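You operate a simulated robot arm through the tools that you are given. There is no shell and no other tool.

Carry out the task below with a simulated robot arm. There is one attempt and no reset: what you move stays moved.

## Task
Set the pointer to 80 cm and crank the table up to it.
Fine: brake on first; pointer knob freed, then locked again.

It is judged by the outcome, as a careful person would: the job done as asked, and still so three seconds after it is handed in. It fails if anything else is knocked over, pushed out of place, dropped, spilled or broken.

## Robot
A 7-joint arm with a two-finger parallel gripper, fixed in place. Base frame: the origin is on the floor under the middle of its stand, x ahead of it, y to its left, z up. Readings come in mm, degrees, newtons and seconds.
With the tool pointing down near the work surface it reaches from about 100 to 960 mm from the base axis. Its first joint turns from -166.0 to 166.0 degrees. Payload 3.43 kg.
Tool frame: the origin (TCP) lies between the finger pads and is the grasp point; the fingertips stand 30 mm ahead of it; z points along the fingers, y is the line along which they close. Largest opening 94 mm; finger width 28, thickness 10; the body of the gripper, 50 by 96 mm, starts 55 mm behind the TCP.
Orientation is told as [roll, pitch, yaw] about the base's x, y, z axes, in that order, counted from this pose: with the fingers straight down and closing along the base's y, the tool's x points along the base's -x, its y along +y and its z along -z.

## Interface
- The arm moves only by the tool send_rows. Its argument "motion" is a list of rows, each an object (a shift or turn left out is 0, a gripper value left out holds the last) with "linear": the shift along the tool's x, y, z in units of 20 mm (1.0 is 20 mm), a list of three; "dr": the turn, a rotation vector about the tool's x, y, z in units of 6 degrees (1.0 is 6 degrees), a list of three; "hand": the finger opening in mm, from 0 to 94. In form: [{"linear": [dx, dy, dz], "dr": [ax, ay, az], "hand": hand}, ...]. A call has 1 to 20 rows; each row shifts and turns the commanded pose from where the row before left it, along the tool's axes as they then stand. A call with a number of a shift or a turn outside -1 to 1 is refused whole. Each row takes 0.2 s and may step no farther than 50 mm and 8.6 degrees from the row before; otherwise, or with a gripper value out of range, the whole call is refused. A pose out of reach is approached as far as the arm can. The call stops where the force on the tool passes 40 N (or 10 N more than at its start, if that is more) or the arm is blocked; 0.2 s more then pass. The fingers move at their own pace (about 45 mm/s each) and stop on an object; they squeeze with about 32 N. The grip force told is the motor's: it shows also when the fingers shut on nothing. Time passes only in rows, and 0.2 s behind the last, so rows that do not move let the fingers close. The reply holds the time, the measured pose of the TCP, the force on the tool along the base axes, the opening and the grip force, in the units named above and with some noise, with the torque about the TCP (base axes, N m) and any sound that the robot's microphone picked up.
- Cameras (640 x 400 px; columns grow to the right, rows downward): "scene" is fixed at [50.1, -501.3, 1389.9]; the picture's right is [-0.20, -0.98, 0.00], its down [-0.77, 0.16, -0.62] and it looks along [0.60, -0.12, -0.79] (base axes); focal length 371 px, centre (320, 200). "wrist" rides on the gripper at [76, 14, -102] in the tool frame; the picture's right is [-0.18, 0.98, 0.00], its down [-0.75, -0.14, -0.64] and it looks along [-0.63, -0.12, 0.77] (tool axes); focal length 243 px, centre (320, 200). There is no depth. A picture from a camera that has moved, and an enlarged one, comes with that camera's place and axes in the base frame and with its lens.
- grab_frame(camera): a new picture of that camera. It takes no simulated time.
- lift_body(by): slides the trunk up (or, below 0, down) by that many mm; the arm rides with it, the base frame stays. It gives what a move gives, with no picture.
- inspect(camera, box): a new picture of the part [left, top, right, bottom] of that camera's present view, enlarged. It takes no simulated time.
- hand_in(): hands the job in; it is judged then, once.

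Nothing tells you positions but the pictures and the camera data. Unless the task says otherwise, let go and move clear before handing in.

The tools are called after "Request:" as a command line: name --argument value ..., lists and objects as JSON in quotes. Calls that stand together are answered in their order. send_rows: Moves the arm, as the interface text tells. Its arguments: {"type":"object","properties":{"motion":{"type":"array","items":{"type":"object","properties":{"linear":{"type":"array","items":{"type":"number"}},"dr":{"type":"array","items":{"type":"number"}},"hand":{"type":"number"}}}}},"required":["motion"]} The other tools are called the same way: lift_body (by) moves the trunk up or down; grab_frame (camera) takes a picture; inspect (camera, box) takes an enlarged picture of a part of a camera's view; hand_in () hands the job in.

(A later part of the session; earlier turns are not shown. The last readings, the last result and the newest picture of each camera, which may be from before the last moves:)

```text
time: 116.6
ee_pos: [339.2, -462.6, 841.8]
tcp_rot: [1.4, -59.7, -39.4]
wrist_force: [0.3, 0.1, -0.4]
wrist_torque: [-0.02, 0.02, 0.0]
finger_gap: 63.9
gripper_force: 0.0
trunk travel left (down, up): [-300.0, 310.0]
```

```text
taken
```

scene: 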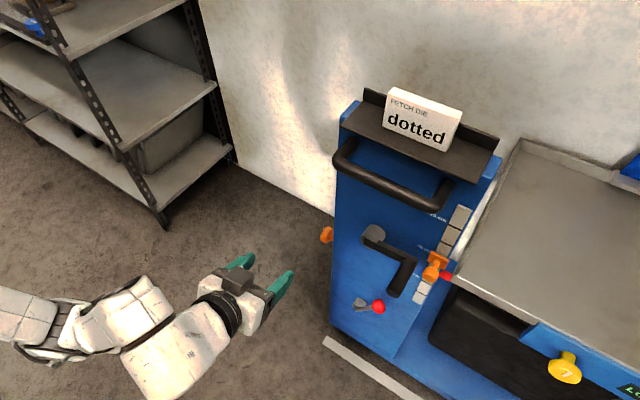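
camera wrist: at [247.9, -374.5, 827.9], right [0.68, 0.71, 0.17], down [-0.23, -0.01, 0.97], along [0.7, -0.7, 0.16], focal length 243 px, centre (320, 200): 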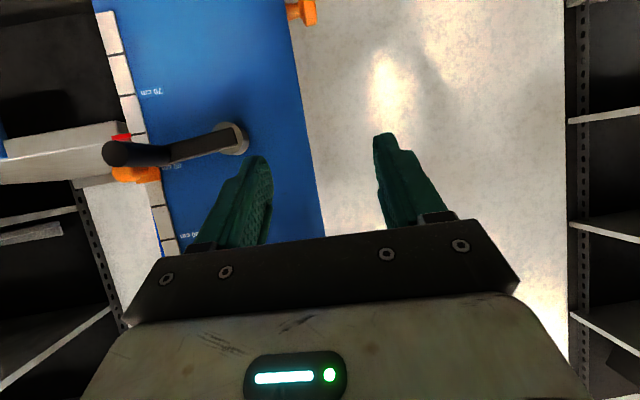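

Request:
inspect --camera "wrist" --box '[90, 100, 270, 200]'

Request:
inspect --camera "scene" --box '[350, 210, 450, 310]'

```text
3.56 times, centred on (180, 150) of wrist
camera zoom: at [247.9, -374.5, 827.9], right [0.68, 0.71, 0.17], down [-0.23, -0.01, 0.97], along [0.7, -0.7, 0.16], focal length 863 px, centre (818, 378)
```

zoom: 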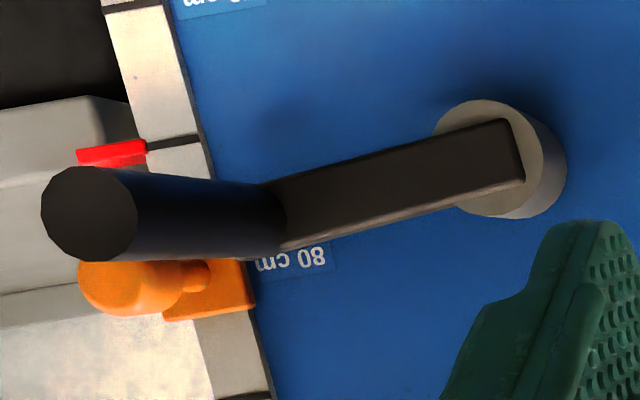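

```text
4.00 times, centred on (400, 260) of scene
camera zoom: at [50.1, -501.3, 1389.9], right [-0.2, -0.98, 0.0], down [-0.77, 0.16, -0.62], along [0.6, -0.12, -0.79], focal length 1482 px, centre (0, -40)
```

zoom: 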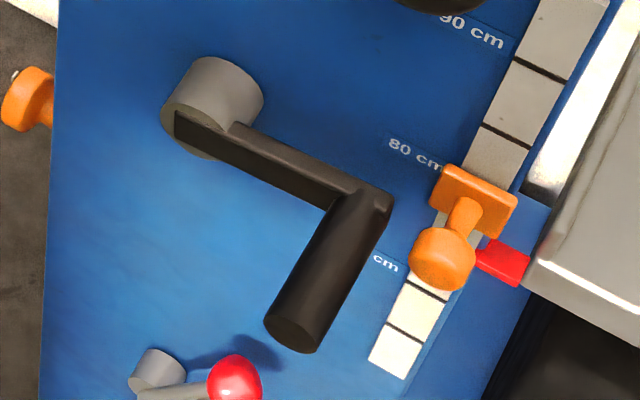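

Handle end measures at about h=336, z=788 (horizontal to the right of the hub at h≈254, radius ≈82, handle ≈26 mm thick). I'll move in front of the handle.

Request:
lift_body --by -80

Request:
send_rows --motion '[{"linear": [0, -1, 0], "hand": 40}, {"linear": [0, -1, 0]}, {"linear": [0, -1, 0]}, {"linear": [0, -1, 0]}, {"linear": [0, -1, 0]}, {"linear": [0, -1, 0]}, {"linear": [0, -1, 0]}, {"linear": [0, -1, 0]}, {"linear": [0, -1, 0]}, {"linear": [0, -1, 0]}, {"linear": [-0.73, 0, 0.4]}, {"linear": [-0.73, 0, 0.4]}, {"linear": [-0.73, 0, 0.4]}]'

Request:
grab_frame --camera "wrist"

Request:
grab_frame --camera "scene"

```text
time: 117.8
ee_pos: [339.6, -463.1, 761.1]
tcp_rot: [1.3, -59.6, -39.3]
wrist_force: [-0.1, -0.5, -0.8]
wrist_torque: [-0.01, 0.01, 0.01]
finger_gap: 63.9
gripper_force: 0.0
trunk travel left (down, up): [-220.0, 390.0]
```

```text
time: 120.6
ee_pos: [250.8, -647.3, 782.6]
tcp_rot: [1.4, -59.7, -39.4]
wrist_force: [-0.3, 0.0, -0.6]
wrist_torque: [0.0, 0.01, -0.02]
finger_gap: 40.1
gripper_force: 0.1
trunk travel left (down, up): [-220.0, 390.0]
```

```text
taken
camera wrist: at [159.4, -558.9, 769.9], right [0.68, 0.71, 0.17], down [-0.23, -0.01, 0.97], along [0.7, -0.7, 0.16], focal length 243 px, centre (320, 200)
```

wrist: 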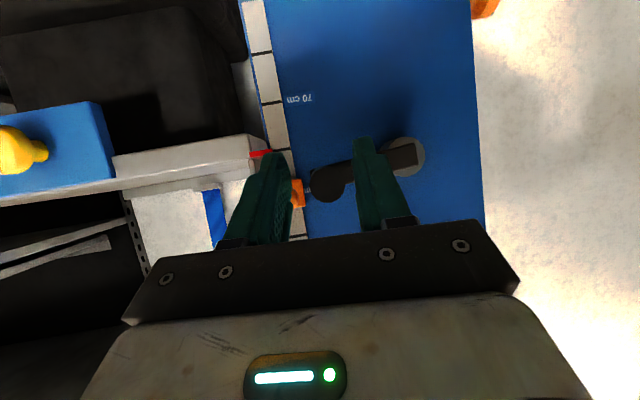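

```text
taken
```

scene: 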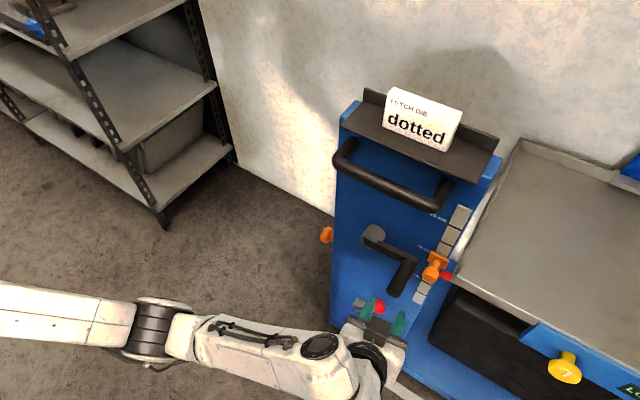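

Request:
send_rows --motion '[{"linear": [-0.48, 0, 0.69]}, {"linear": [-0.48, 0, 0.69]}, {"linear": [-0.48, 0, 0.69]}, {"linear": [-0.48, 0, 0.69]}]'

Request:
grab_frame --camera "wrist"

Request:
inspect --camera "scene" --box '[350, 210, 470, 310]'

```text
time: 121.6
ee_pos: [304.3, -689.9, 788.9]
tcp_rot: [1.3, -59.5, -39.4]
wrist_force: [0.1, 0.0, 0.0]
wrist_torque: [-0.03, 0.03, 0.01]
finger_gap: 40.1
gripper_force: 0.0
trunk travel left (down, up): [-220.0, 390.0]
```

```text
taken
camera wrist: at [211.9, -601.2, 774.9], right [0.68, 0.71, 0.17], down [-0.23, -0.01, 0.97], along [0.7, -0.7, 0.16], focal length 243 px, centre (320, 200)
```

wrist: 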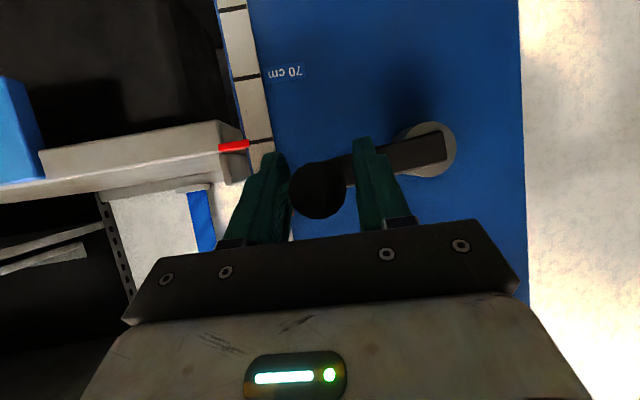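

```text
4.00 times, centred on (410, 260) of scene
camera zoom: at [50.1, -501.3, 1389.9], right [-0.2, -0.98, 0.0], down [-0.77, 0.16, -0.62], along [0.6, -0.12, -0.79], focal length 1482 px, centre (-40, -40)
```

zoom: 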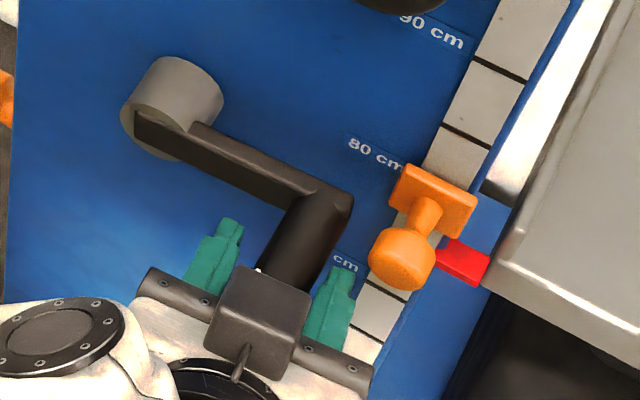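

The handle is between the fingers, clear of the pointer. Closing on it.

Request:
send_rows --motion '[{"hand": 15}, {}, {}]'

Request:
grab_frame --camera "wrist"

```text
time: 122.4
ee_pos: [302.1, -691.1, 787.9]
tcp_rot: [1.5, -59.5, -39.7]
wrist_force: [-1.1, -8.2, -1.3]
wrist_torque: [-0.15, -0.06, -2.56]
finger_gap: 33.9
gripper_force: 45.1
trunk travel left (down, up): [-220.0, 390.0]
```

```text
taken
camera wrist: at [211.3, -601.3, 774.6], right [0.68, 0.71, 0.17], down [-0.23, -0.01, 0.97], along [0.69, -0.7, 0.16], focal length 243 px, centre (320, 200)
```

wrist: 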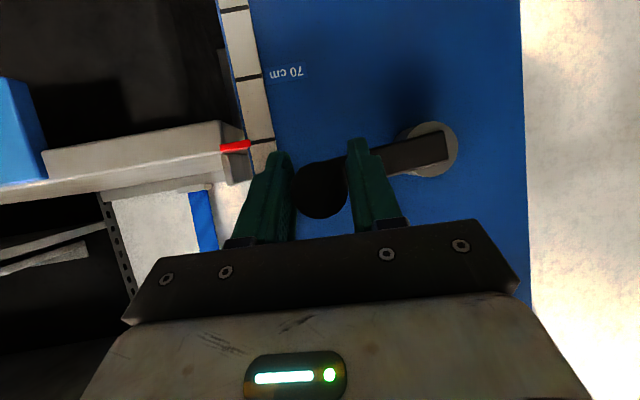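

There's a 2.6 N·m twist about vertical: the handle axis is yawed a few degrees more than my tool. I'll rotate the hand to align with it.

Request:
send_rows --motion '[{"dr": [0.577, 0, 0.333]}]'

Request:
send_rows --motion '[{"dr": [0.288, 0, 0.167]}, {}]'

```text
time: 122.8
ee_pos: [302.3, -689.5, 787.2]
tcp_rot: [1.5, -59.5, -43.4]
wrist_force: [-3.6, -4.0, 0.2]
wrist_torque: [0.4, 0.26, -1.11]
finger_gap: 30.3
gripper_force: 45.3
trunk travel left (down, up): [-220.0, 390.0]
```

```text
time: 123.4
ee_pos: [301.8, -690.5, 787.6]
tcp_rot: [1.2, -59.5, -45.4]
wrist_force: [-7.2, -14.4, -4.7]
wrist_torque: [-0.33, 0.0, 0.36]
finger_gap: 30.2
gripper_force: 45.2
trunk travel left (down, up): [-220.0, 390.0]
```

Aligned at yaw ≈ -45° (torque near zero, gap 30 mm), so the face normal is at 45°. Now a small clockwise test move of the crank (down from the right).

Request:
send_rows --motion '[{"linear": [0.32, 0.015, 0.185]}, {"linear": [0.32, 0.015, 0.185]}]'

Request:
grab_frame --camera "wrist"

```text
time: 124.0
ee_pos: [301.9, -690.4, 774.1]
tcp_rot: [1.2, -59.7, -45.4]
wrist_force: [-10.6, -16.9, 0.4]
wrist_torque: [-0.39, -0.63, 0.44]
finger_gap: 29.8
gripper_force: 45.2
trunk travel left (down, up): [-220.0, 390.0]
```

```text
taken
camera wrist: at [219.9, -591.7, 761.5], right [0.75, 0.64, 0.17], down [-0.23, 0.01, 0.97], along [0.62, -0.77, 0.16], focal length 243 px, centre (320, 200)
```

wrist: 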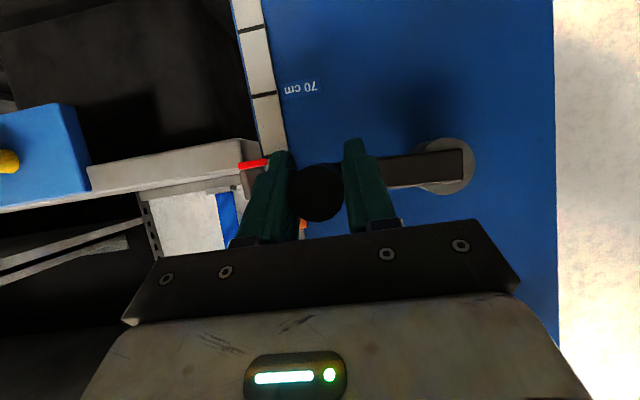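

The crank turns easily downward; there's a ~19 N sideways pull, so the real radius is slightly larger. Continuing clockwise with a small correction.

Request:
send_rows --motion '[{"linear": [0.637, 0.08, 0.368]}, {"linear": [0.602, 0.28, 0.348]}, {"linear": [0.554, 0.4, 0.32]}]'

Request:
inspect --camera "scene" --box '[400, 210, 500, 310]'

```text
time: 124.8
ee_pos: [310.9, -676.0, 729.6]
tcp_rot: [1.9, -59.2, -45.9]
wrist_force: [-25.6, -18.2, -19.8]
wrist_torque: [-0.06, -0.44, 0.58]
finger_gap: 33.0
gripper_force: 16.0
trunk travel left (down, up): [-220.0, 390.0]
```

```text
4.00 times, centred on (450, 260) of scene
camera zoom: at [50.1, -501.3, 1389.9], right [-0.2, -0.98, 0.0], down [-0.77, 0.16, -0.62], along [0.6, -0.12, -0.79], focal length 1482 px, centre (-200, -40)
```

zoom: 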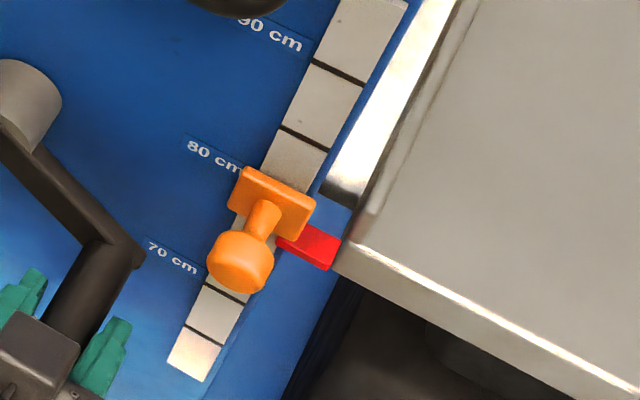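

The table marker is rising (about 14 mm for ~37°), so clockwise is up. There's now a ~37 N outward radial pull, so I'll shift outward before continuing.

Request:
send_rows --motion '[{"linear": [0.1, -0.2, 0.06]}, {}]'

Request:
grab_frame --camera "wrist"

Request:
grab_frame --camera "scene"

```text
time: 125.4
ee_pos: [314.8, -678.0, 732.5]
tcp_rot: [1.4, -59.6, -45.0]
wrist_force: [1.4, 19.8, 1.0]
wrist_torque: [0.21, 0.59, -0.19]
finger_gap: 30.1
gripper_force: 44.9
trunk travel left (down, up): [-220.0, 390.0]
```

```text
taken
camera wrist: at [232.0, -581.8, 719.6], right [0.75, 0.64, 0.17], down [-0.23, 0.01, 0.97], along [0.63, -0.76, 0.15], focal length 243 px, centre (320, 200)
```

wrist: 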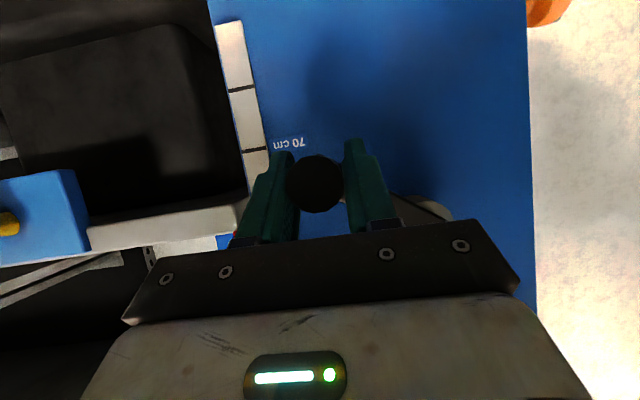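

```text
taken
```

scene: 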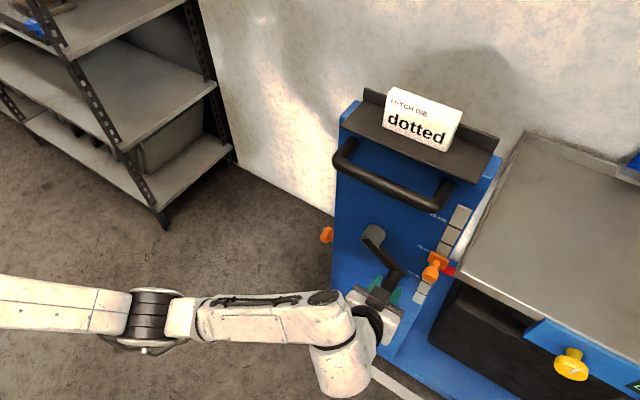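

Request:
send_rows --motion '[{"linear": [0.476, 0.575, 0.275]}, {"linear": [0.394, 0.61, 0.228]}, {"linear": [0.294, 0.68, 0.17]}]'

Request:
inspect --camera "scene" --box '[400, 210, 500, 310]'

```text
time: 126.2
ee_pos: [337.6, -651.3, 705.3]
tcp_rot: [1.3, -59.5, -45.2]
wrist_force: [1.8, -7.1, -3.0]
wrist_torque: [0.12, -0.05, 0.12]
finger_gap: 30.2
gripper_force: 28.6
trunk travel left (down, up): [-220.0, 390.0]
```

```text
4.00 times, centred on (450, 260) of scene
camera zoom: at [50.1, -501.3, 1389.9], right [-0.2, -0.98, 0.0], down [-0.77, 0.16, -0.62], along [0.6, -0.12, -0.79], focal length 1482 px, centre (-200, -40)
```

zoom: 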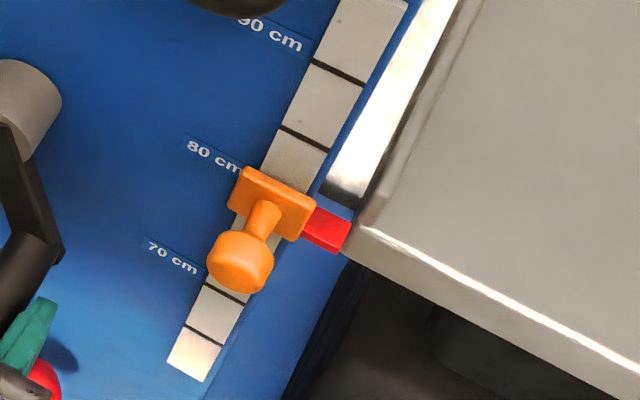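

Forces are low and the marker is still rising (about 29 mm so far). Two more steps, then I'll check from a level viewpoint.

Request:
send_rows --motion '[{"linear": [0.19, 0.725, 0.11]}, {"linear": [0.078, 0.755, 0.045]}]'

Request:
grab_frame --camera "wrist"

Request:
inspect --camera "scene" --box '[400, 210, 500, 310]'

```text
time: 126.8
ee_pos: [356.4, -631.3, 699.3]
tcp_rot: [1.4, -59.5, -45.3]
wrist_force: [1.6, -9.7, -4.4]
wrist_torque: [0.14, -0.29, 0.05]
finger_gap: 30.1
gripper_force: 44.3
trunk travel left (down, up): [-220.0, 390.0]
```

```text
taken
camera wrist: at [274.6, -533.4, 686.1], right [0.75, 0.64, 0.17], down [-0.23, 0.01, 0.97], along [0.62, -0.77, 0.15], focal length 243 px, centre (320, 200)
```

wrist: 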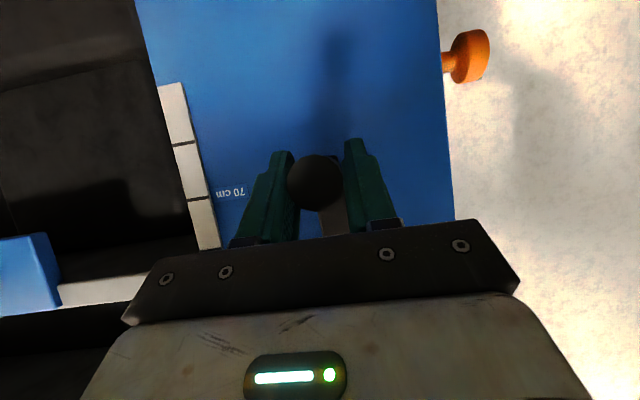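

```text
4.00 times, centred on (450, 260) of scene
camera zoom: at [50.1, -501.3, 1389.9], right [-0.2, -0.98, 0.0], down [-0.77, 0.16, -0.62], along [0.6, -0.12, -0.79], focal length 1482 px, centre (-200, -40)
```

zoom: 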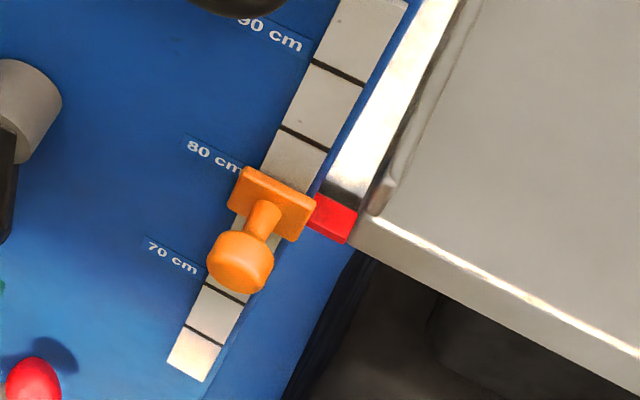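

The marker is now close to the pointer; I need a level view. I'll open the hand, back off, and check that the crank and table hold.

Request:
send_rows --motion '[{"hand": 50}, {}, {}, {"linear": [0.5, 0, -0.866]}, {"linear": [0.5, 0, -0.866]}, {"linear": [0.5, 0, -0.866]}, {"linear": [0.5, 0, -0.866]}, {"linear": [0.5, 0, -0.866]}]'

Request:
inspect --camera "scene" --box '[400, 210, 500, 310]'

Request:
grab_frame --camera "scene"

```text
time: 128.6
ee_pos: [287.7, -561.3, 700.4]
tcp_rot: [1.4, -59.4, -45.3]
wrist_force: [-0.1, -0.1, 0.6]
wrist_torque: [0.0, -0.01, 0.02]
finger_gap: 50.0
gripper_force: 0.0
trunk travel left (down, up): [-220.0, 390.0]
```

```text
4.00 times, centred on (450, 260) of scene
camera zoom: at [50.1, -501.3, 1389.9], right [-0.2, -0.98, 0.0], down [-0.77, 0.16, -0.62], along [0.6, -0.12, -0.79], focal length 1482 px, centre (-200, -40)
```

zoom: 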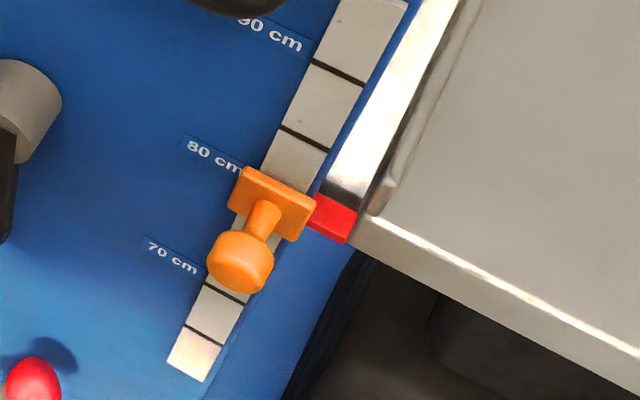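

```text
taken
```

scene: 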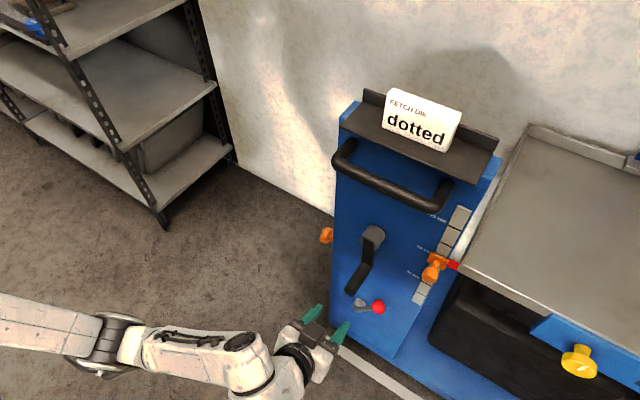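

Crank and table hold without being gripped. Raising the trunk so the wrist camera is level with the 80 cm line for a parallax-free check.

Request:
lift_body --by 112

Request:
grab_frame --camera "wrist"

Request:
inspect --camera "wrist" --box '[100, 100, 260, 220]'

```text
time: 130.0
ee_pos: [287.3, -560.9, 810.6]
tcp_rot: [1.4, -59.6, -45.3]
wrist_force: [-0.4, 0.0, -0.5]
wrist_torque: [0.0, 0.0, -0.01]
finger_gap: 49.9
gripper_force: 0.1
trunk travel left (down, up): [-332.0, 278.0]
```

```text
taken
camera wrist: at [206.0, -463.8, 798.5], right [0.75, 0.64, 0.17], down [-0.23, 0.01, 0.97], along [0.62, -0.77, 0.15], focal length 243 px, centre (320, 200)
```

wrist: 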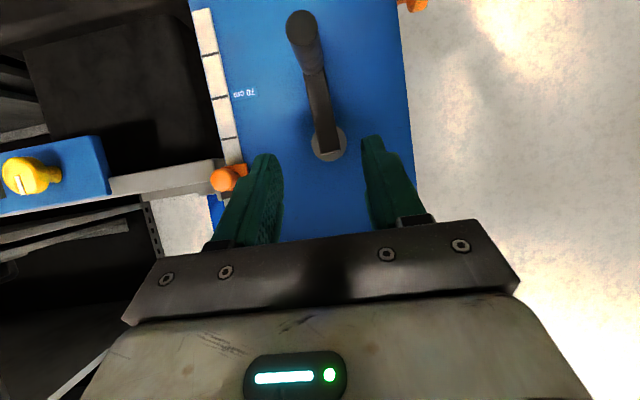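

```text
3.33 times, centred on (180, 160) of wrist
camera zoom: at [206.0, -463.8, 798.5], right [0.75, 0.64, 0.17], down [-0.23, 0.01, 0.97], along [0.62, -0.77, 0.15], focal length 809 px, centre (787, 333)
```

zoom: 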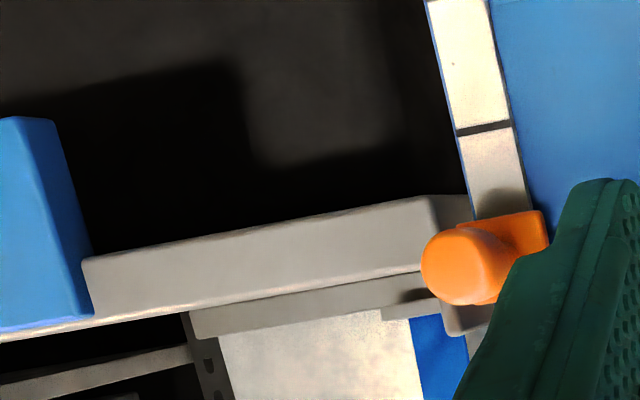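

The pointer's ball hides the marker from the left. Moving right to look from straight ahead, fingers wide.

Request:
send_rows --motion '[{"linear": [0, -1, 0], "hand": 90}, {"linear": [0, -1, 0]}, {"linear": [0, -1, 0]}, {"linear": [0, -1, 0]}, {"linear": [0, -1, 0]}, {"linear": [0, -1, 0]}, {"linear": [0, -1, 0]}, {"linear": [0, -1, 0]}]'

Request:
grab_frame --camera "wrist"

Request:
inspect --camera "wrist" --box '[240, 80, 400, 200]'

```text
time: 131.8
ee_pos: [174.6, -677.4, 809.4]
tcp_rot: [1.3, -59.5, -45.3]
wrist_force: [-0.2, -0.8, -0.3]
wrist_torque: [0.0, -0.01, -0.01]
finger_gap: 90.0
gripper_force: 0.0
trunk travel left (down, up): [-332.0, 278.0]
```

```text
taken
camera wrist: at [93.0, -579.3, 795.8], right [0.75, 0.64, 0.17], down [-0.23, 0.01, 0.97], along [0.62, -0.77, 0.15], focal length 243 px, centre (320, 200)
```

wrist: 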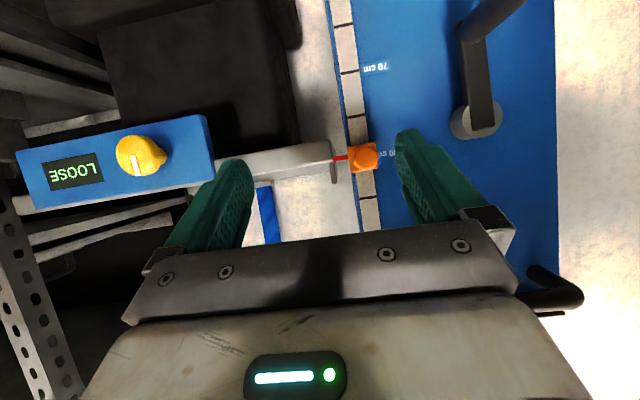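

```text
3.33 times, centred on (320, 140) of wrist
camera zoom: at [93.0, -579.3, 795.8], right [0.75, 0.64, 0.17], down [-0.23, 0.01, 0.97], along [0.62, -0.77, 0.15], focal length 809 px, centre (320, 400)
```

zoom: 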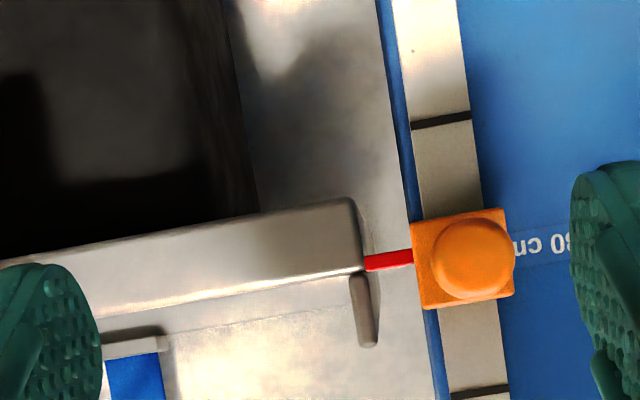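

From straight ahead: ticks 75/85 put the pointer plate at 79.97 cm, and the red marker about 4 mm below it. I'll return to the crank handle for roughly 10° more.

Request:
send_rows --motion '[{"linear": [0, 1, 0], "hand": 50}, {"linear": [0, 1, 0]}, {"linear": [0, 1, 0]}, {"linear": [0, 1, 0]}, {"linear": [0, 1, 0]}, {"linear": [0, 1, 0]}, {"linear": [0, 1, 0]}, {"linear": [0, 1, 0]}]'

Request:
lift_body --by -112

Request:
send_rows --motion '[{"linear": [-0.5, 0, 0.866]}, {"linear": [-0.5, 0, 0.866]}, {"linear": [-0.5, 0, 0.866]}]'

Request:
grab_frame --camera "wrist"

```text
time: 133.6
ee_pos: [288.6, -561.0, 810.3]
tcp_rot: [1.4, -59.6, -45.4]
wrist_force: [-0.2, 0.7, 0.0]
wrist_torque: [-0.02, 0.0, -0.02]
finger_gap: 49.9
gripper_force: 0.1
trunk travel left (down, up): [-332.0, 278.0]
```

```text
time: 135.1
ee_pos: [288.7, -561.8, 698.5]
tcp_rot: [1.4, -59.5, -45.2]
wrist_force: [0.4, 0.2, -0.3]
wrist_torque: [0.0, 0.0, 0.0]
finger_gap: 49.9
gripper_force: 0.1
trunk travel left (down, up): [-220.0, 390.0]
```

```text
time: 135.9
ee_pos: [331.8, -604.4, 697.6]
tcp_rot: [1.4, -59.6, -45.3]
wrist_force: [0.7, 0.6, -0.4]
wrist_torque: [-0.01, 0.0, -0.01]
finger_gap: 49.8
gripper_force: 0.0
trunk travel left (down, up): [-220.0, 390.0]
```

```text
taken
camera wrist: at [250.1, -506.5, 683.9], right [0.75, 0.64, 0.17], down [-0.23, 0.01, 0.97], along [0.62, -0.77, 0.15], focal length 243 px, centre (320, 200)
```

wrist: 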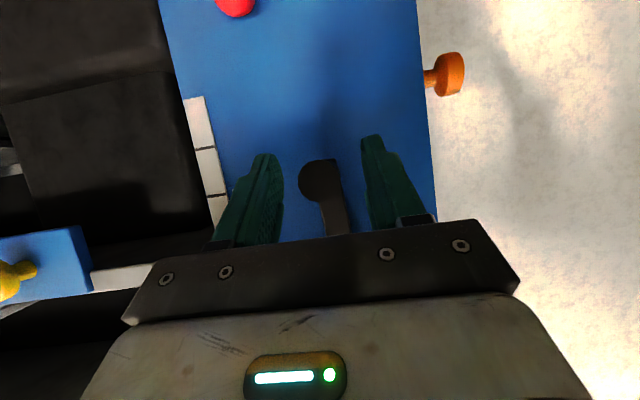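

Request:
send_rows --motion '[{"linear": [-0.52, 0, 0.866]}, {"linear": [-0.52, 0, 0.866]}, {"hand": 15}, {}, {}]'

Request:
grab_frame --camera "wrist"

```text
time: 137.1
ee_pos: [360.2, -630.2, 697.6]
tcp_rot: [1.3, -59.5, -45.4]
wrist_force: [-1.1, -4.7, -0.8]
wrist_torque: [0.29, 0.04, 0.01]
finger_gap: 30.0
gripper_force: 44.6
trunk travel left (down, up): [-220.0, 390.0]
```

```text
taken
camera wrist: at [278.4, -533.0, 684.8], right [0.75, 0.64, 0.17], down [-0.23, 0.01, 0.97], along [0.62, -0.77, 0.15], focal length 243 px, centre (320, 200)
```

wrist: 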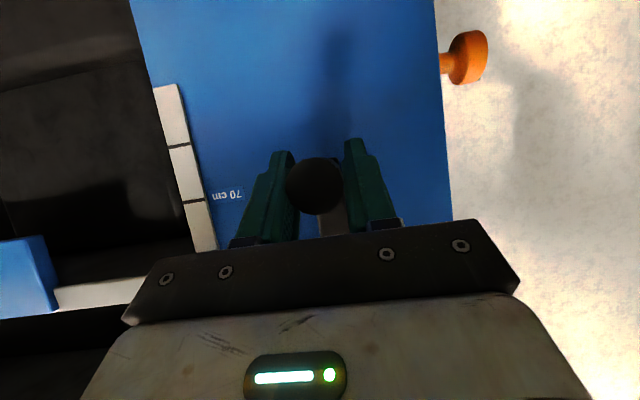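

Request:
send_rows --motion '[{"linear": [-0.03, 0.35, -0.02]}, {"linear": [-0.03, 0.3, -0.02]}]'

Request:
inspect --camera "scene" --box '[430, 240, 480, 290]'

```text
time: 137.7
ee_pos: [369.9, -621.6, 701.5]
tcp_rot: [1.5, -59.4, -45.4]
wrist_force: [0.2, -8.6, -7.1]
wrist_torque: [-0.11, -0.56, -0.06]
finger_gap: 30.2
gripper_force: 45.2
trunk travel left (down, up): [-220.0, 390.0]
```

```text
8.00 times, centred on (455, 265) of scene
camera zoom: at [50.1, -501.3, 1389.9], right [-0.2, -0.98, 0.0], down [-0.77, 0.16, -0.62], along [0.6, -0.12, -0.79], focal length 2965 px, centre (-760, -320)
```

zoom: 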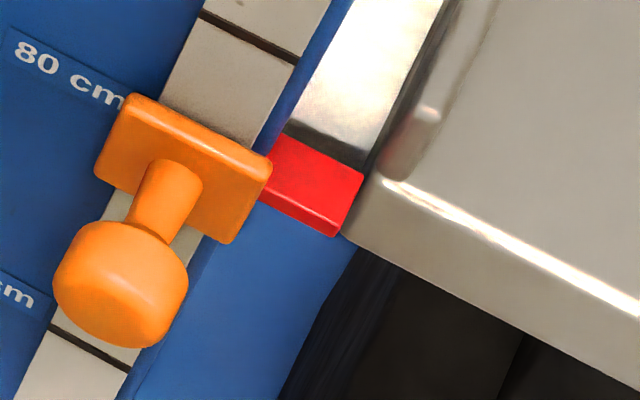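

That should be about +4 mm. Releasing and checking from the level viewpoint again.

Request:
send_rows --motion '[{"hand": 50}, {}, {}, {"linear": [0.5, 0, -0.866]}, {"linear": [0.5, 0, -0.866]}, {"linear": [0.5, 0, -0.866]}, {"linear": [0.5, 0, -0.866]}, {"linear": [0.5, 0, -0.866]}]'

Request:
lift_body --by 114

Request:
send_rows --motion '[{"linear": [0, -1, 0], "hand": 90}, {"linear": [0, -1, 0]}, {"linear": [0, -1, 0]}, {"linear": [0, -1, 0]}, {"linear": [0, -1, 0]}, {"linear": [0, -1, 0]}, {"linear": [0, -1, 0]}, {"linear": [0, -1, 0]}, {"linear": [0, -1, 0]}]'

Request:
grab_frame --camera "wrist"

Request:
inspect --camera "wrist" --box '[260, 90, 420, 210]'

```text
time: 139.5
ee_pos: [297.1, -552.9, 699.3]
tcp_rot: [1.4, -59.6, -45.1]
wrist_force: [-0.1, 0.3, -0.3]
wrist_torque: [0.01, 0.02, -0.02]
finger_gap: 50.0
gripper_force: 0.0
trunk travel left (down, up): [-220.0, 390.0]
```

```text
time: 140.9
ee_pos: [300.5, -553.0, 812.7]
tcp_rot: [1.3, -59.6, -45.2]
wrist_force: [-0.5, 0.5, 0.0]
wrist_torque: [-0.01, 0.0, 0.0]
finger_gap: 49.9
gripper_force: 0.1
trunk travel left (down, up): [-334.0, 276.0]
```

```text
time: 142.9
ee_pos: [173.1, -682.7, 812.0]
tcp_rot: [1.3, -59.6, -45.2]
wrist_force: [0.2, 0.3, -1.3]
wrist_torque: [0.02, 0.01, -0.03]
finger_gap: 90.0
gripper_force: 0.0
trunk travel left (down, up): [-334.0, 276.0]
```

```text
taken
camera wrist: at [91.5, -585.7, 798.2], right [0.75, 0.64, 0.17], down [-0.23, 0.01, 0.97], along [0.62, -0.77, 0.15], focal length 243 px, centre (320, 200)
```

wrist: 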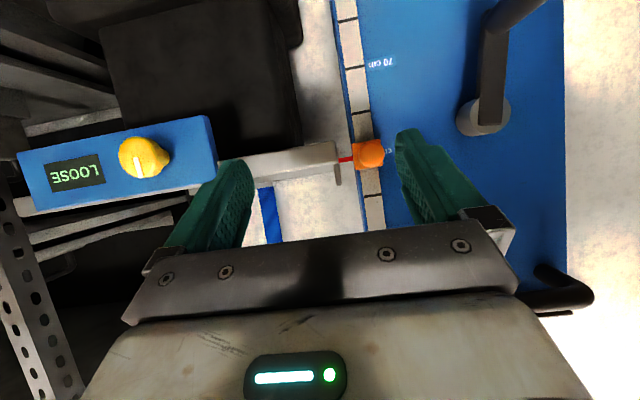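

```text
3.33 times, centred on (340, 150) of wrist
camera zoom: at [91.5, -585.7, 798.2], right [0.75, 0.64, 0.17], down [-0.23, 0.01, 0.97], along [0.62, -0.77, 0.15], focal length 809 px, centre (253, 367)
```

zoom: 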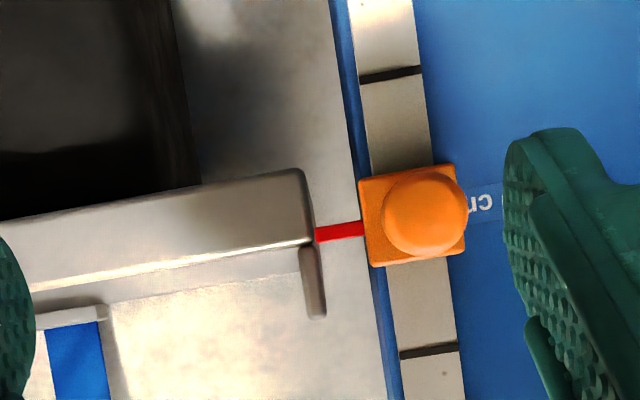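

Level view now: pointer ≈ 80.0 cm, red marker ≈ 80.1 cm — aligned within about 1.5 mm. Before finishing I'll verify the pointer really is locked by a gentle push on top of its ball with closed fingers.

Request:
send_rows --motion '[{"linear": [-0.715, 1, -0.41], "hand": 0}, {"linear": [-0.715, 1, -0.41]}, {}, {}, {"linear": [-0.5, 0, 0.866]}, {"linear": [-0.5, 0, 0.866]}, {"linear": [-0.5, 0, 0.866]}]'

Request:
grab_frame --camera "wrist"

Request:
inspect --camera "scene" --box '[380, 190, 500, 310]'

```text
time: 144.5
ee_pos: [243.9, -697.5, 845.4]
tcp_rot: [1.5, -59.5, -45.4]
wrist_force: [0.4, 0.4, 0.3]
wrist_torque: [0.02, 0.01, -0.01]
finger_gap: 0.1
gripper_force: 31.9
trunk travel left (down, up): [-334.0, 276.0]
```

```text
taken
camera wrist: at [162.0, -599.9, 831.8], right [0.75, 0.64, 0.17], down [-0.23, 0.01, 0.97], along [0.62, -0.77, 0.15], focal length 243 px, centre (320, 200)
```

wrist: 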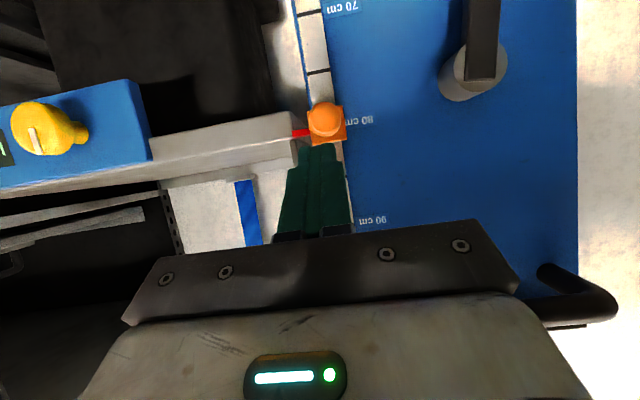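

```text
3.33 times, centred on (440, 250) of scene
camera zoom: at [50.1, -501.3, 1389.9], right [-0.2, -0.98, 0.0], down [-0.77, 0.16, -0.62], along [0.6, -0.12, -0.79], focal length 1235 px, centre (-80, 33)
```

zoom: 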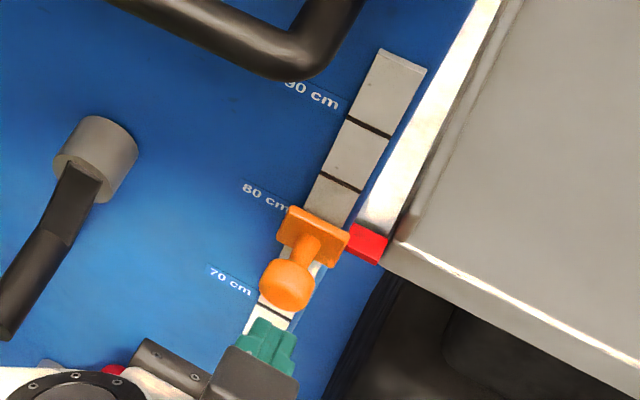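

Request:
send_rows --motion '[{"linear": [-0.76, 0, 0.716]}, {"linear": [-0.5, 0, 0.866]}, {"linear": [-0.45, 0, 0.78]}]'

Request:
grab_frame --camera "wrist"

Request:
inspect --camera "scene" --box '[400, 220, 490, 290]'

```text
time: 145.3
ee_pos: [286.0, -734.6, 849.8]
tcp_rot: [1.3, -59.6, -45.3]
wrist_force: [0.5, -0.3, 0.8]
wrist_torque: [0.0, 0.0, 0.02]
finger_gap: 0.0
gripper_force: 32.2
trunk travel left (down, up): [-334.0, 276.0]
```

```text
taken
camera wrist: at [205.5, -637.8, 837.6], right [0.75, 0.64, 0.17], down [-0.23, 0.01, 0.97], along [0.62, -0.77, 0.15], focal length 243 px, centre (320, 200)
```

wrist: 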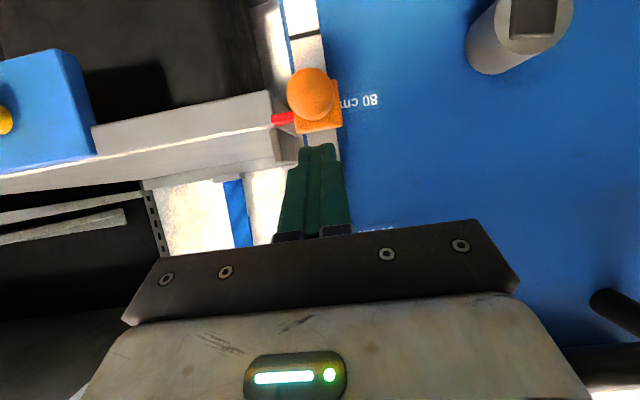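

```text
5.71 times, centred on (445, 255) of scene
camera zoom: at [50.1, -501.3, 1389.9], right [-0.2, -0.98, 0.0], down [-0.77, 0.16, -0.62], along [0.6, -0.12, -0.79], focal length 2118 px, centre (-394, -114)
```

zoom: 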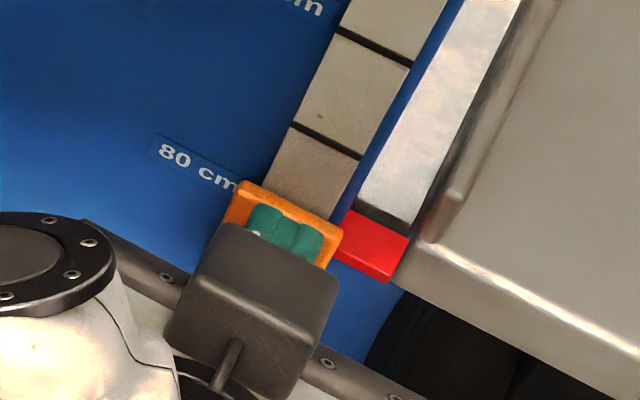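

The tip angle isn't ideal for a clean vertical push, so I'll instead straddle the ball sideways and try a small vertical nudge. Backing off and opening first.

Request:
send_rows --motion '[{"linear": [0.45, 0, -0.78]}, {"linear": [0.45, 0, -0.78], "hand": 46}, {}, {"linear": [0.563, -0.05, 0.325]}, {"linear": [0.563, -0.05, 0.325]}, {"linear": [0.563, -0.05, 0.325]}]'

Request:
grab_frame --camera "wrist"

```text
time: 146.7
ee_pos: [259.3, -713.0, 809.4]
tcp_rot: [1.3, -59.8, -45.3]
wrist_force: [-0.6, 0.6, 0.1]
wrist_torque: [0.01, -0.02, 0.0]
finger_gap: 45.8
gripper_force: 0.0
trunk travel left (down, up): [-334.0, 276.0]
```

```text
taken
camera wrist: at [177.5, -615.0, 796.9], right [0.75, 0.64, 0.17], down [-0.23, 0.01, 0.97], along [0.62, -0.77, 0.15], focal length 243 px, centre (320, 200)
```

wrist: 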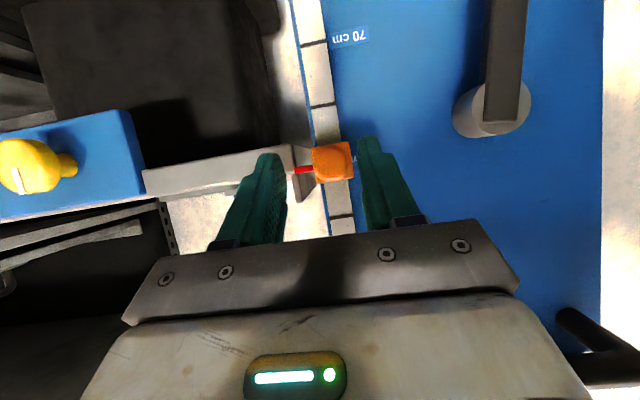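

Request:
inspect --camera "wrist" --box '[260, 110, 400, 210]'

```text
4.00 times, centred on (330, 160) of wrist
camera zoom: at [177.5, -615.0, 796.9], right [0.75, 0.64, 0.17], down [-0.23, 0.01, 0.97], along [0.62, -0.77, 0.15], focal length 970 px, centre (280, 360)
```

zoom: 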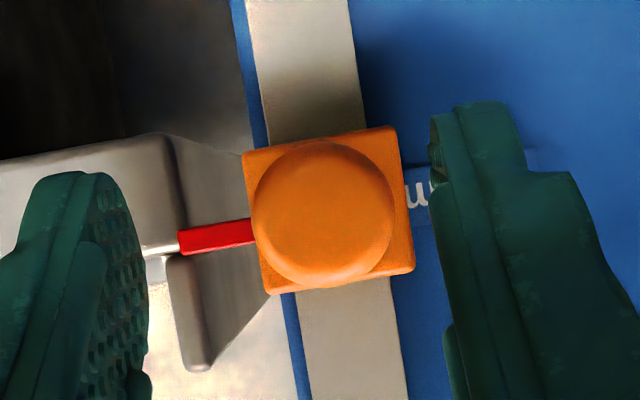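

Request:
send_rows --motion '[{"linear": [0, 0.4, 0]}, {"linear": [-0.5, 0, 0.866]}, {"linear": [-0.5, 0, 0.866]}]'

Request:
inspect --camera "wrist" --box '[240, 100, 400, 220]'

```text
time: 147.5
ee_pos: [294.1, -735.8, 811.5]
tcp_rot: [1.4, -59.5, -45.3]
wrist_force: [0.0, -0.8, 0.4]
wrist_torque: [-0.01, 0.0, 0.01]
finger_gap: 45.9
gripper_force: 0.0
trunk travel left (down, up): [-334.0, 276.0]
```

```text
3.33 times, centred on (320, 160) of wrist
camera zoom: at [211.4, -637.1, 798.1], right [0.75, 0.64, 0.17], down [-0.23, 0.01, 0.97], along [0.62, -0.77, 0.15], focal length 809 px, centre (320, 333)
```

zoom: 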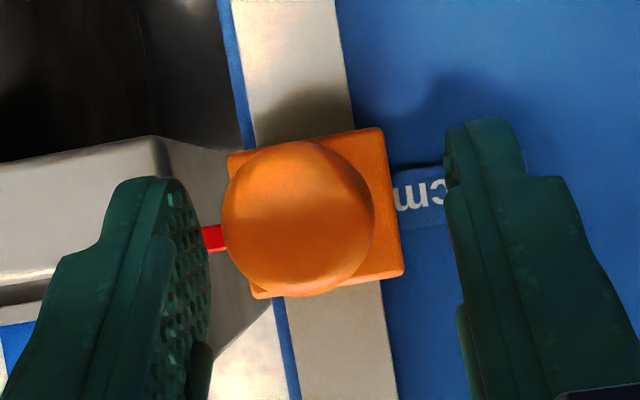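

Request:
send_rows --motion '[{"linear": [0, -0.2, 0], "hand": 20}, {}, {}, {}]'

Request:
inspect --camera "scene" --box '[430, 240, 480, 290]'

Request:
send_rows --motion '[{"linear": [-0.087, 0, -0.05]}, {}]'

Request:
inspect --camera "scene" --box '[430, 240, 480, 290]'

```text
time: 148.5
ee_pos: [290.4, -736.7, 811.3]
tcp_rot: [1.5, -59.5, -45.3]
wrist_force: [4.5, 6.7, -0.5]
wrist_torque: [0.02, -0.09, 0.25]
finger_gap: 25.5
gripper_force: 45.1
trunk travel left (down, up): [-334.0, 276.0]
```

```text
8.00 times, centred on (455, 265) of scene
camera zoom: at [50.1, -501.3, 1389.9], right [-0.2, -0.98, 0.0], down [-0.77, 0.16, -0.62], along [0.6, -0.12, -0.79], focal length 2965 px, centre (-760, -320)
```

zoom: 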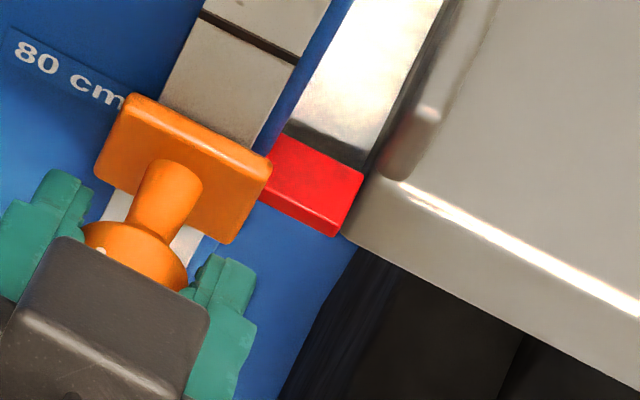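

```text
time: 149.1
ee_pos: [289.8, -736.8, 812.0]
tcp_rot: [1.6, -59.5, -45.4]
wrist_force: [5.4, 12.7, -4.0]
wrist_torque: [0.0, -0.48, 0.24]
finger_gap: 25.5
gripper_force: 45.6
trunk travel left (down, up): [-334.0, 276.0]
```

```text
8.00 times, centred on (455, 265) of scene
camera zoom: at [50.1, -501.3, 1389.9], right [-0.2, -0.98, 0.0], down [-0.77, 0.16, -0.62], along [0.6, -0.12, -0.79], focal length 2965 px, centre (-760, -320)
```

zoom: 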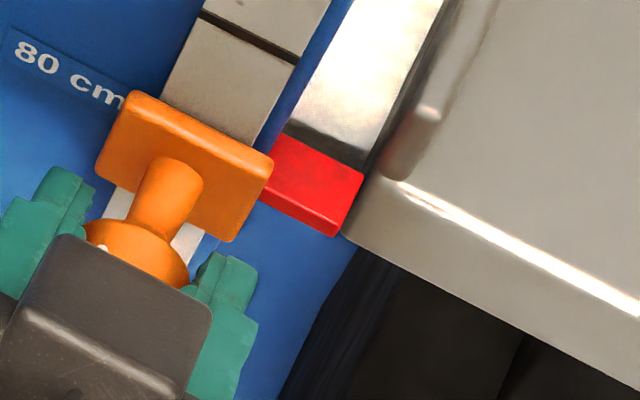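

The pointer seems to have moved ~1 mm with only 4 N, so it may not be locked. One more small nudge to be sure.

Request:
send_rows --motion '[{"linear": [-0.13, 0, -0.075]}, {}]'

Request:
inspect --camera "scene" --box '[430, 240, 480, 290]'

Request:
inspect --camera "wrist" --box '[240, 100, 400, 220]'

```text
time: 149.7
ee_pos: [289.8, -737.6, 812.1]
tcp_rot: [1.8, -59.3, -45.5]
wrist_force: [7.1, 14.3, -19.1]
wrist_torque: [-0.21, -0.54, 0.26]
finger_gap: 25.6
gripper_force: 45.4
trunk travel left (down, up): [-334.0, 276.0]
```

```text
8.00 times, centred on (455, 265) of scene
camera zoom: at [50.1, -501.3, 1389.9], right [-0.2, -0.98, 0.0], down [-0.77, 0.16, -0.62], along [0.6, -0.12, -0.79], focal length 2965 px, centre (-760, -320)
```

zoom: 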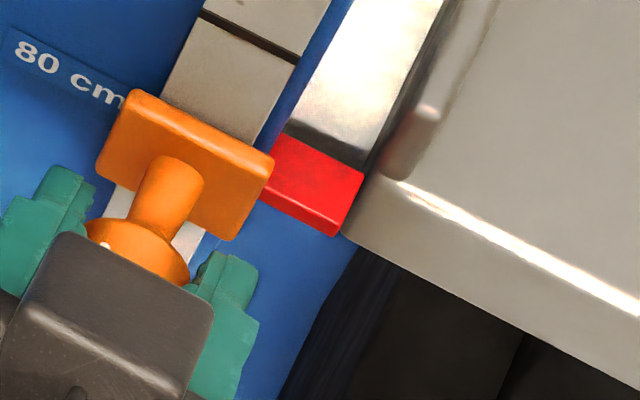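

```text
3.33 times, centred on (320, 160) of wrist
camera zoom: at [209.0, -639.6, 799.9], right [0.75, 0.64, 0.17], down [-0.23, 0.0, 0.97], along [0.62, -0.77, 0.15], focal length 809 px, centre (320, 333)
```

zoom: 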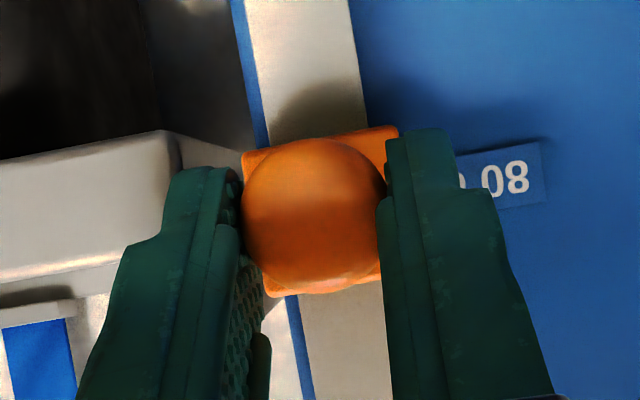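

Now 19 N with no further motion: it gave only ~1 mm of elastic play, so the pointer is locked. Relieving the load, releasing and backing away.

Request:
send_rows --motion '[{"linear": [0.19, 0, 0.11]}, {}, {"hand": 46}, {}, {}]'

Request:
send_rows --motion '[{"linear": [0.5, 0, -0.866]}, {"linear": [0.5, 0, -0.866]}, {"linear": [0.5, 0, -0.866]}, {"linear": [0.5, 0, -0.866]}, {"linear": [0.5, 0, -0.866]}, {"linear": [0.5, 0, -0.866], "hand": 90}]'

Request:
inspect --camera "scene" --box '[430, 240, 480, 290]'

Request:
grab_frame --camera "wrist"

Request:
inspect --camera "wrist" --box '[240, 80, 400, 200]'

```text
time: 150.9
ee_pos: [289.4, -737.3, 811.5]
tcp_rot: [1.2, -59.7, -45.3]
wrist_force: [0.6, -0.3, 0.2]
wrist_torque: [0.0, 0.0, -0.01]
finger_gap: 46.1
gripper_force: 0.1
trunk travel left (down, up): [-334.0, 276.0]
```

```text
time: 152.3
ee_pos: [204.4, -654.6, 811.5]
tcp_rot: [1.4, -59.5, -45.3]
wrist_force: [0.3, -1.2, -0.1]
wrist_torque: [0.01, -0.02, -0.02]
finger_gap: 80.6
gripper_force: 0.1
trunk travel left (down, up): [-334.0, 276.0]
```

```text
8.00 times, centred on (455, 265) of scene
camera zoom: at [50.1, -501.3, 1389.9], right [-0.2, -0.98, 0.0], down [-0.77, 0.16, -0.62], along [0.6, -0.12, -0.79], focal length 2965 px, centre (-760, -320)
```

zoom: 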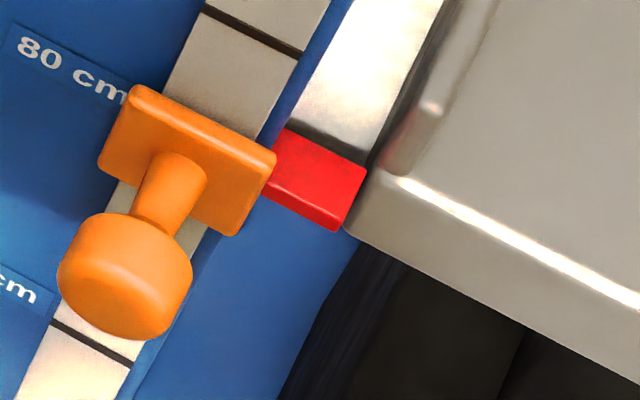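

```text
taken
camera wrist: at [123.7, -557.2, 799.0], right [0.75, 0.64, 0.17], down [-0.23, 0.01, 0.97], along [0.62, -0.77, 0.15], focal length 243 px, centre (320, 200)
```

wrist: 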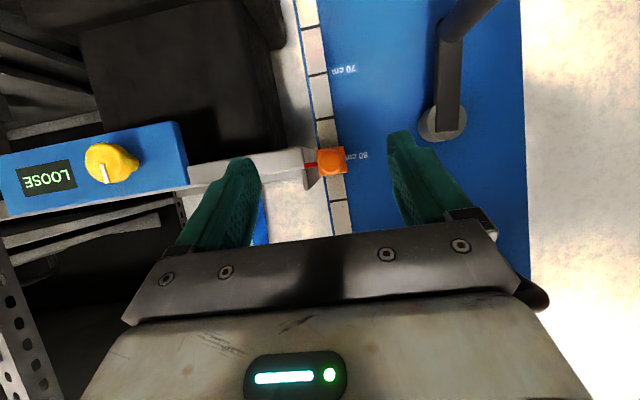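

```text
3.33 times, centred on (320, 140) of wrist
camera zoom: at [123.7, -557.2, 799.0], right [0.75, 0.64, 0.17], down [-0.23, 0.01, 0.97], along [0.62, -0.77, 0.15], focal length 809 px, centre (320, 400)
```

zoom: 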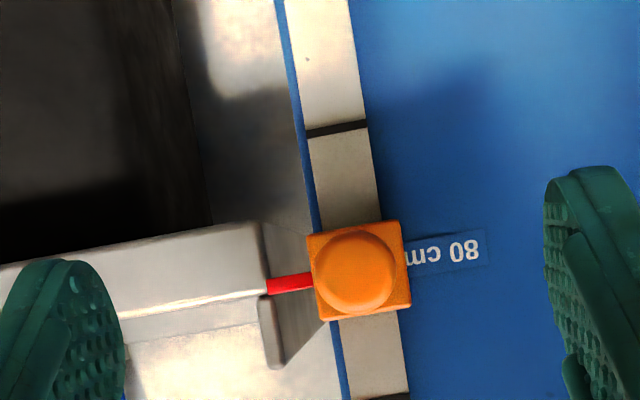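

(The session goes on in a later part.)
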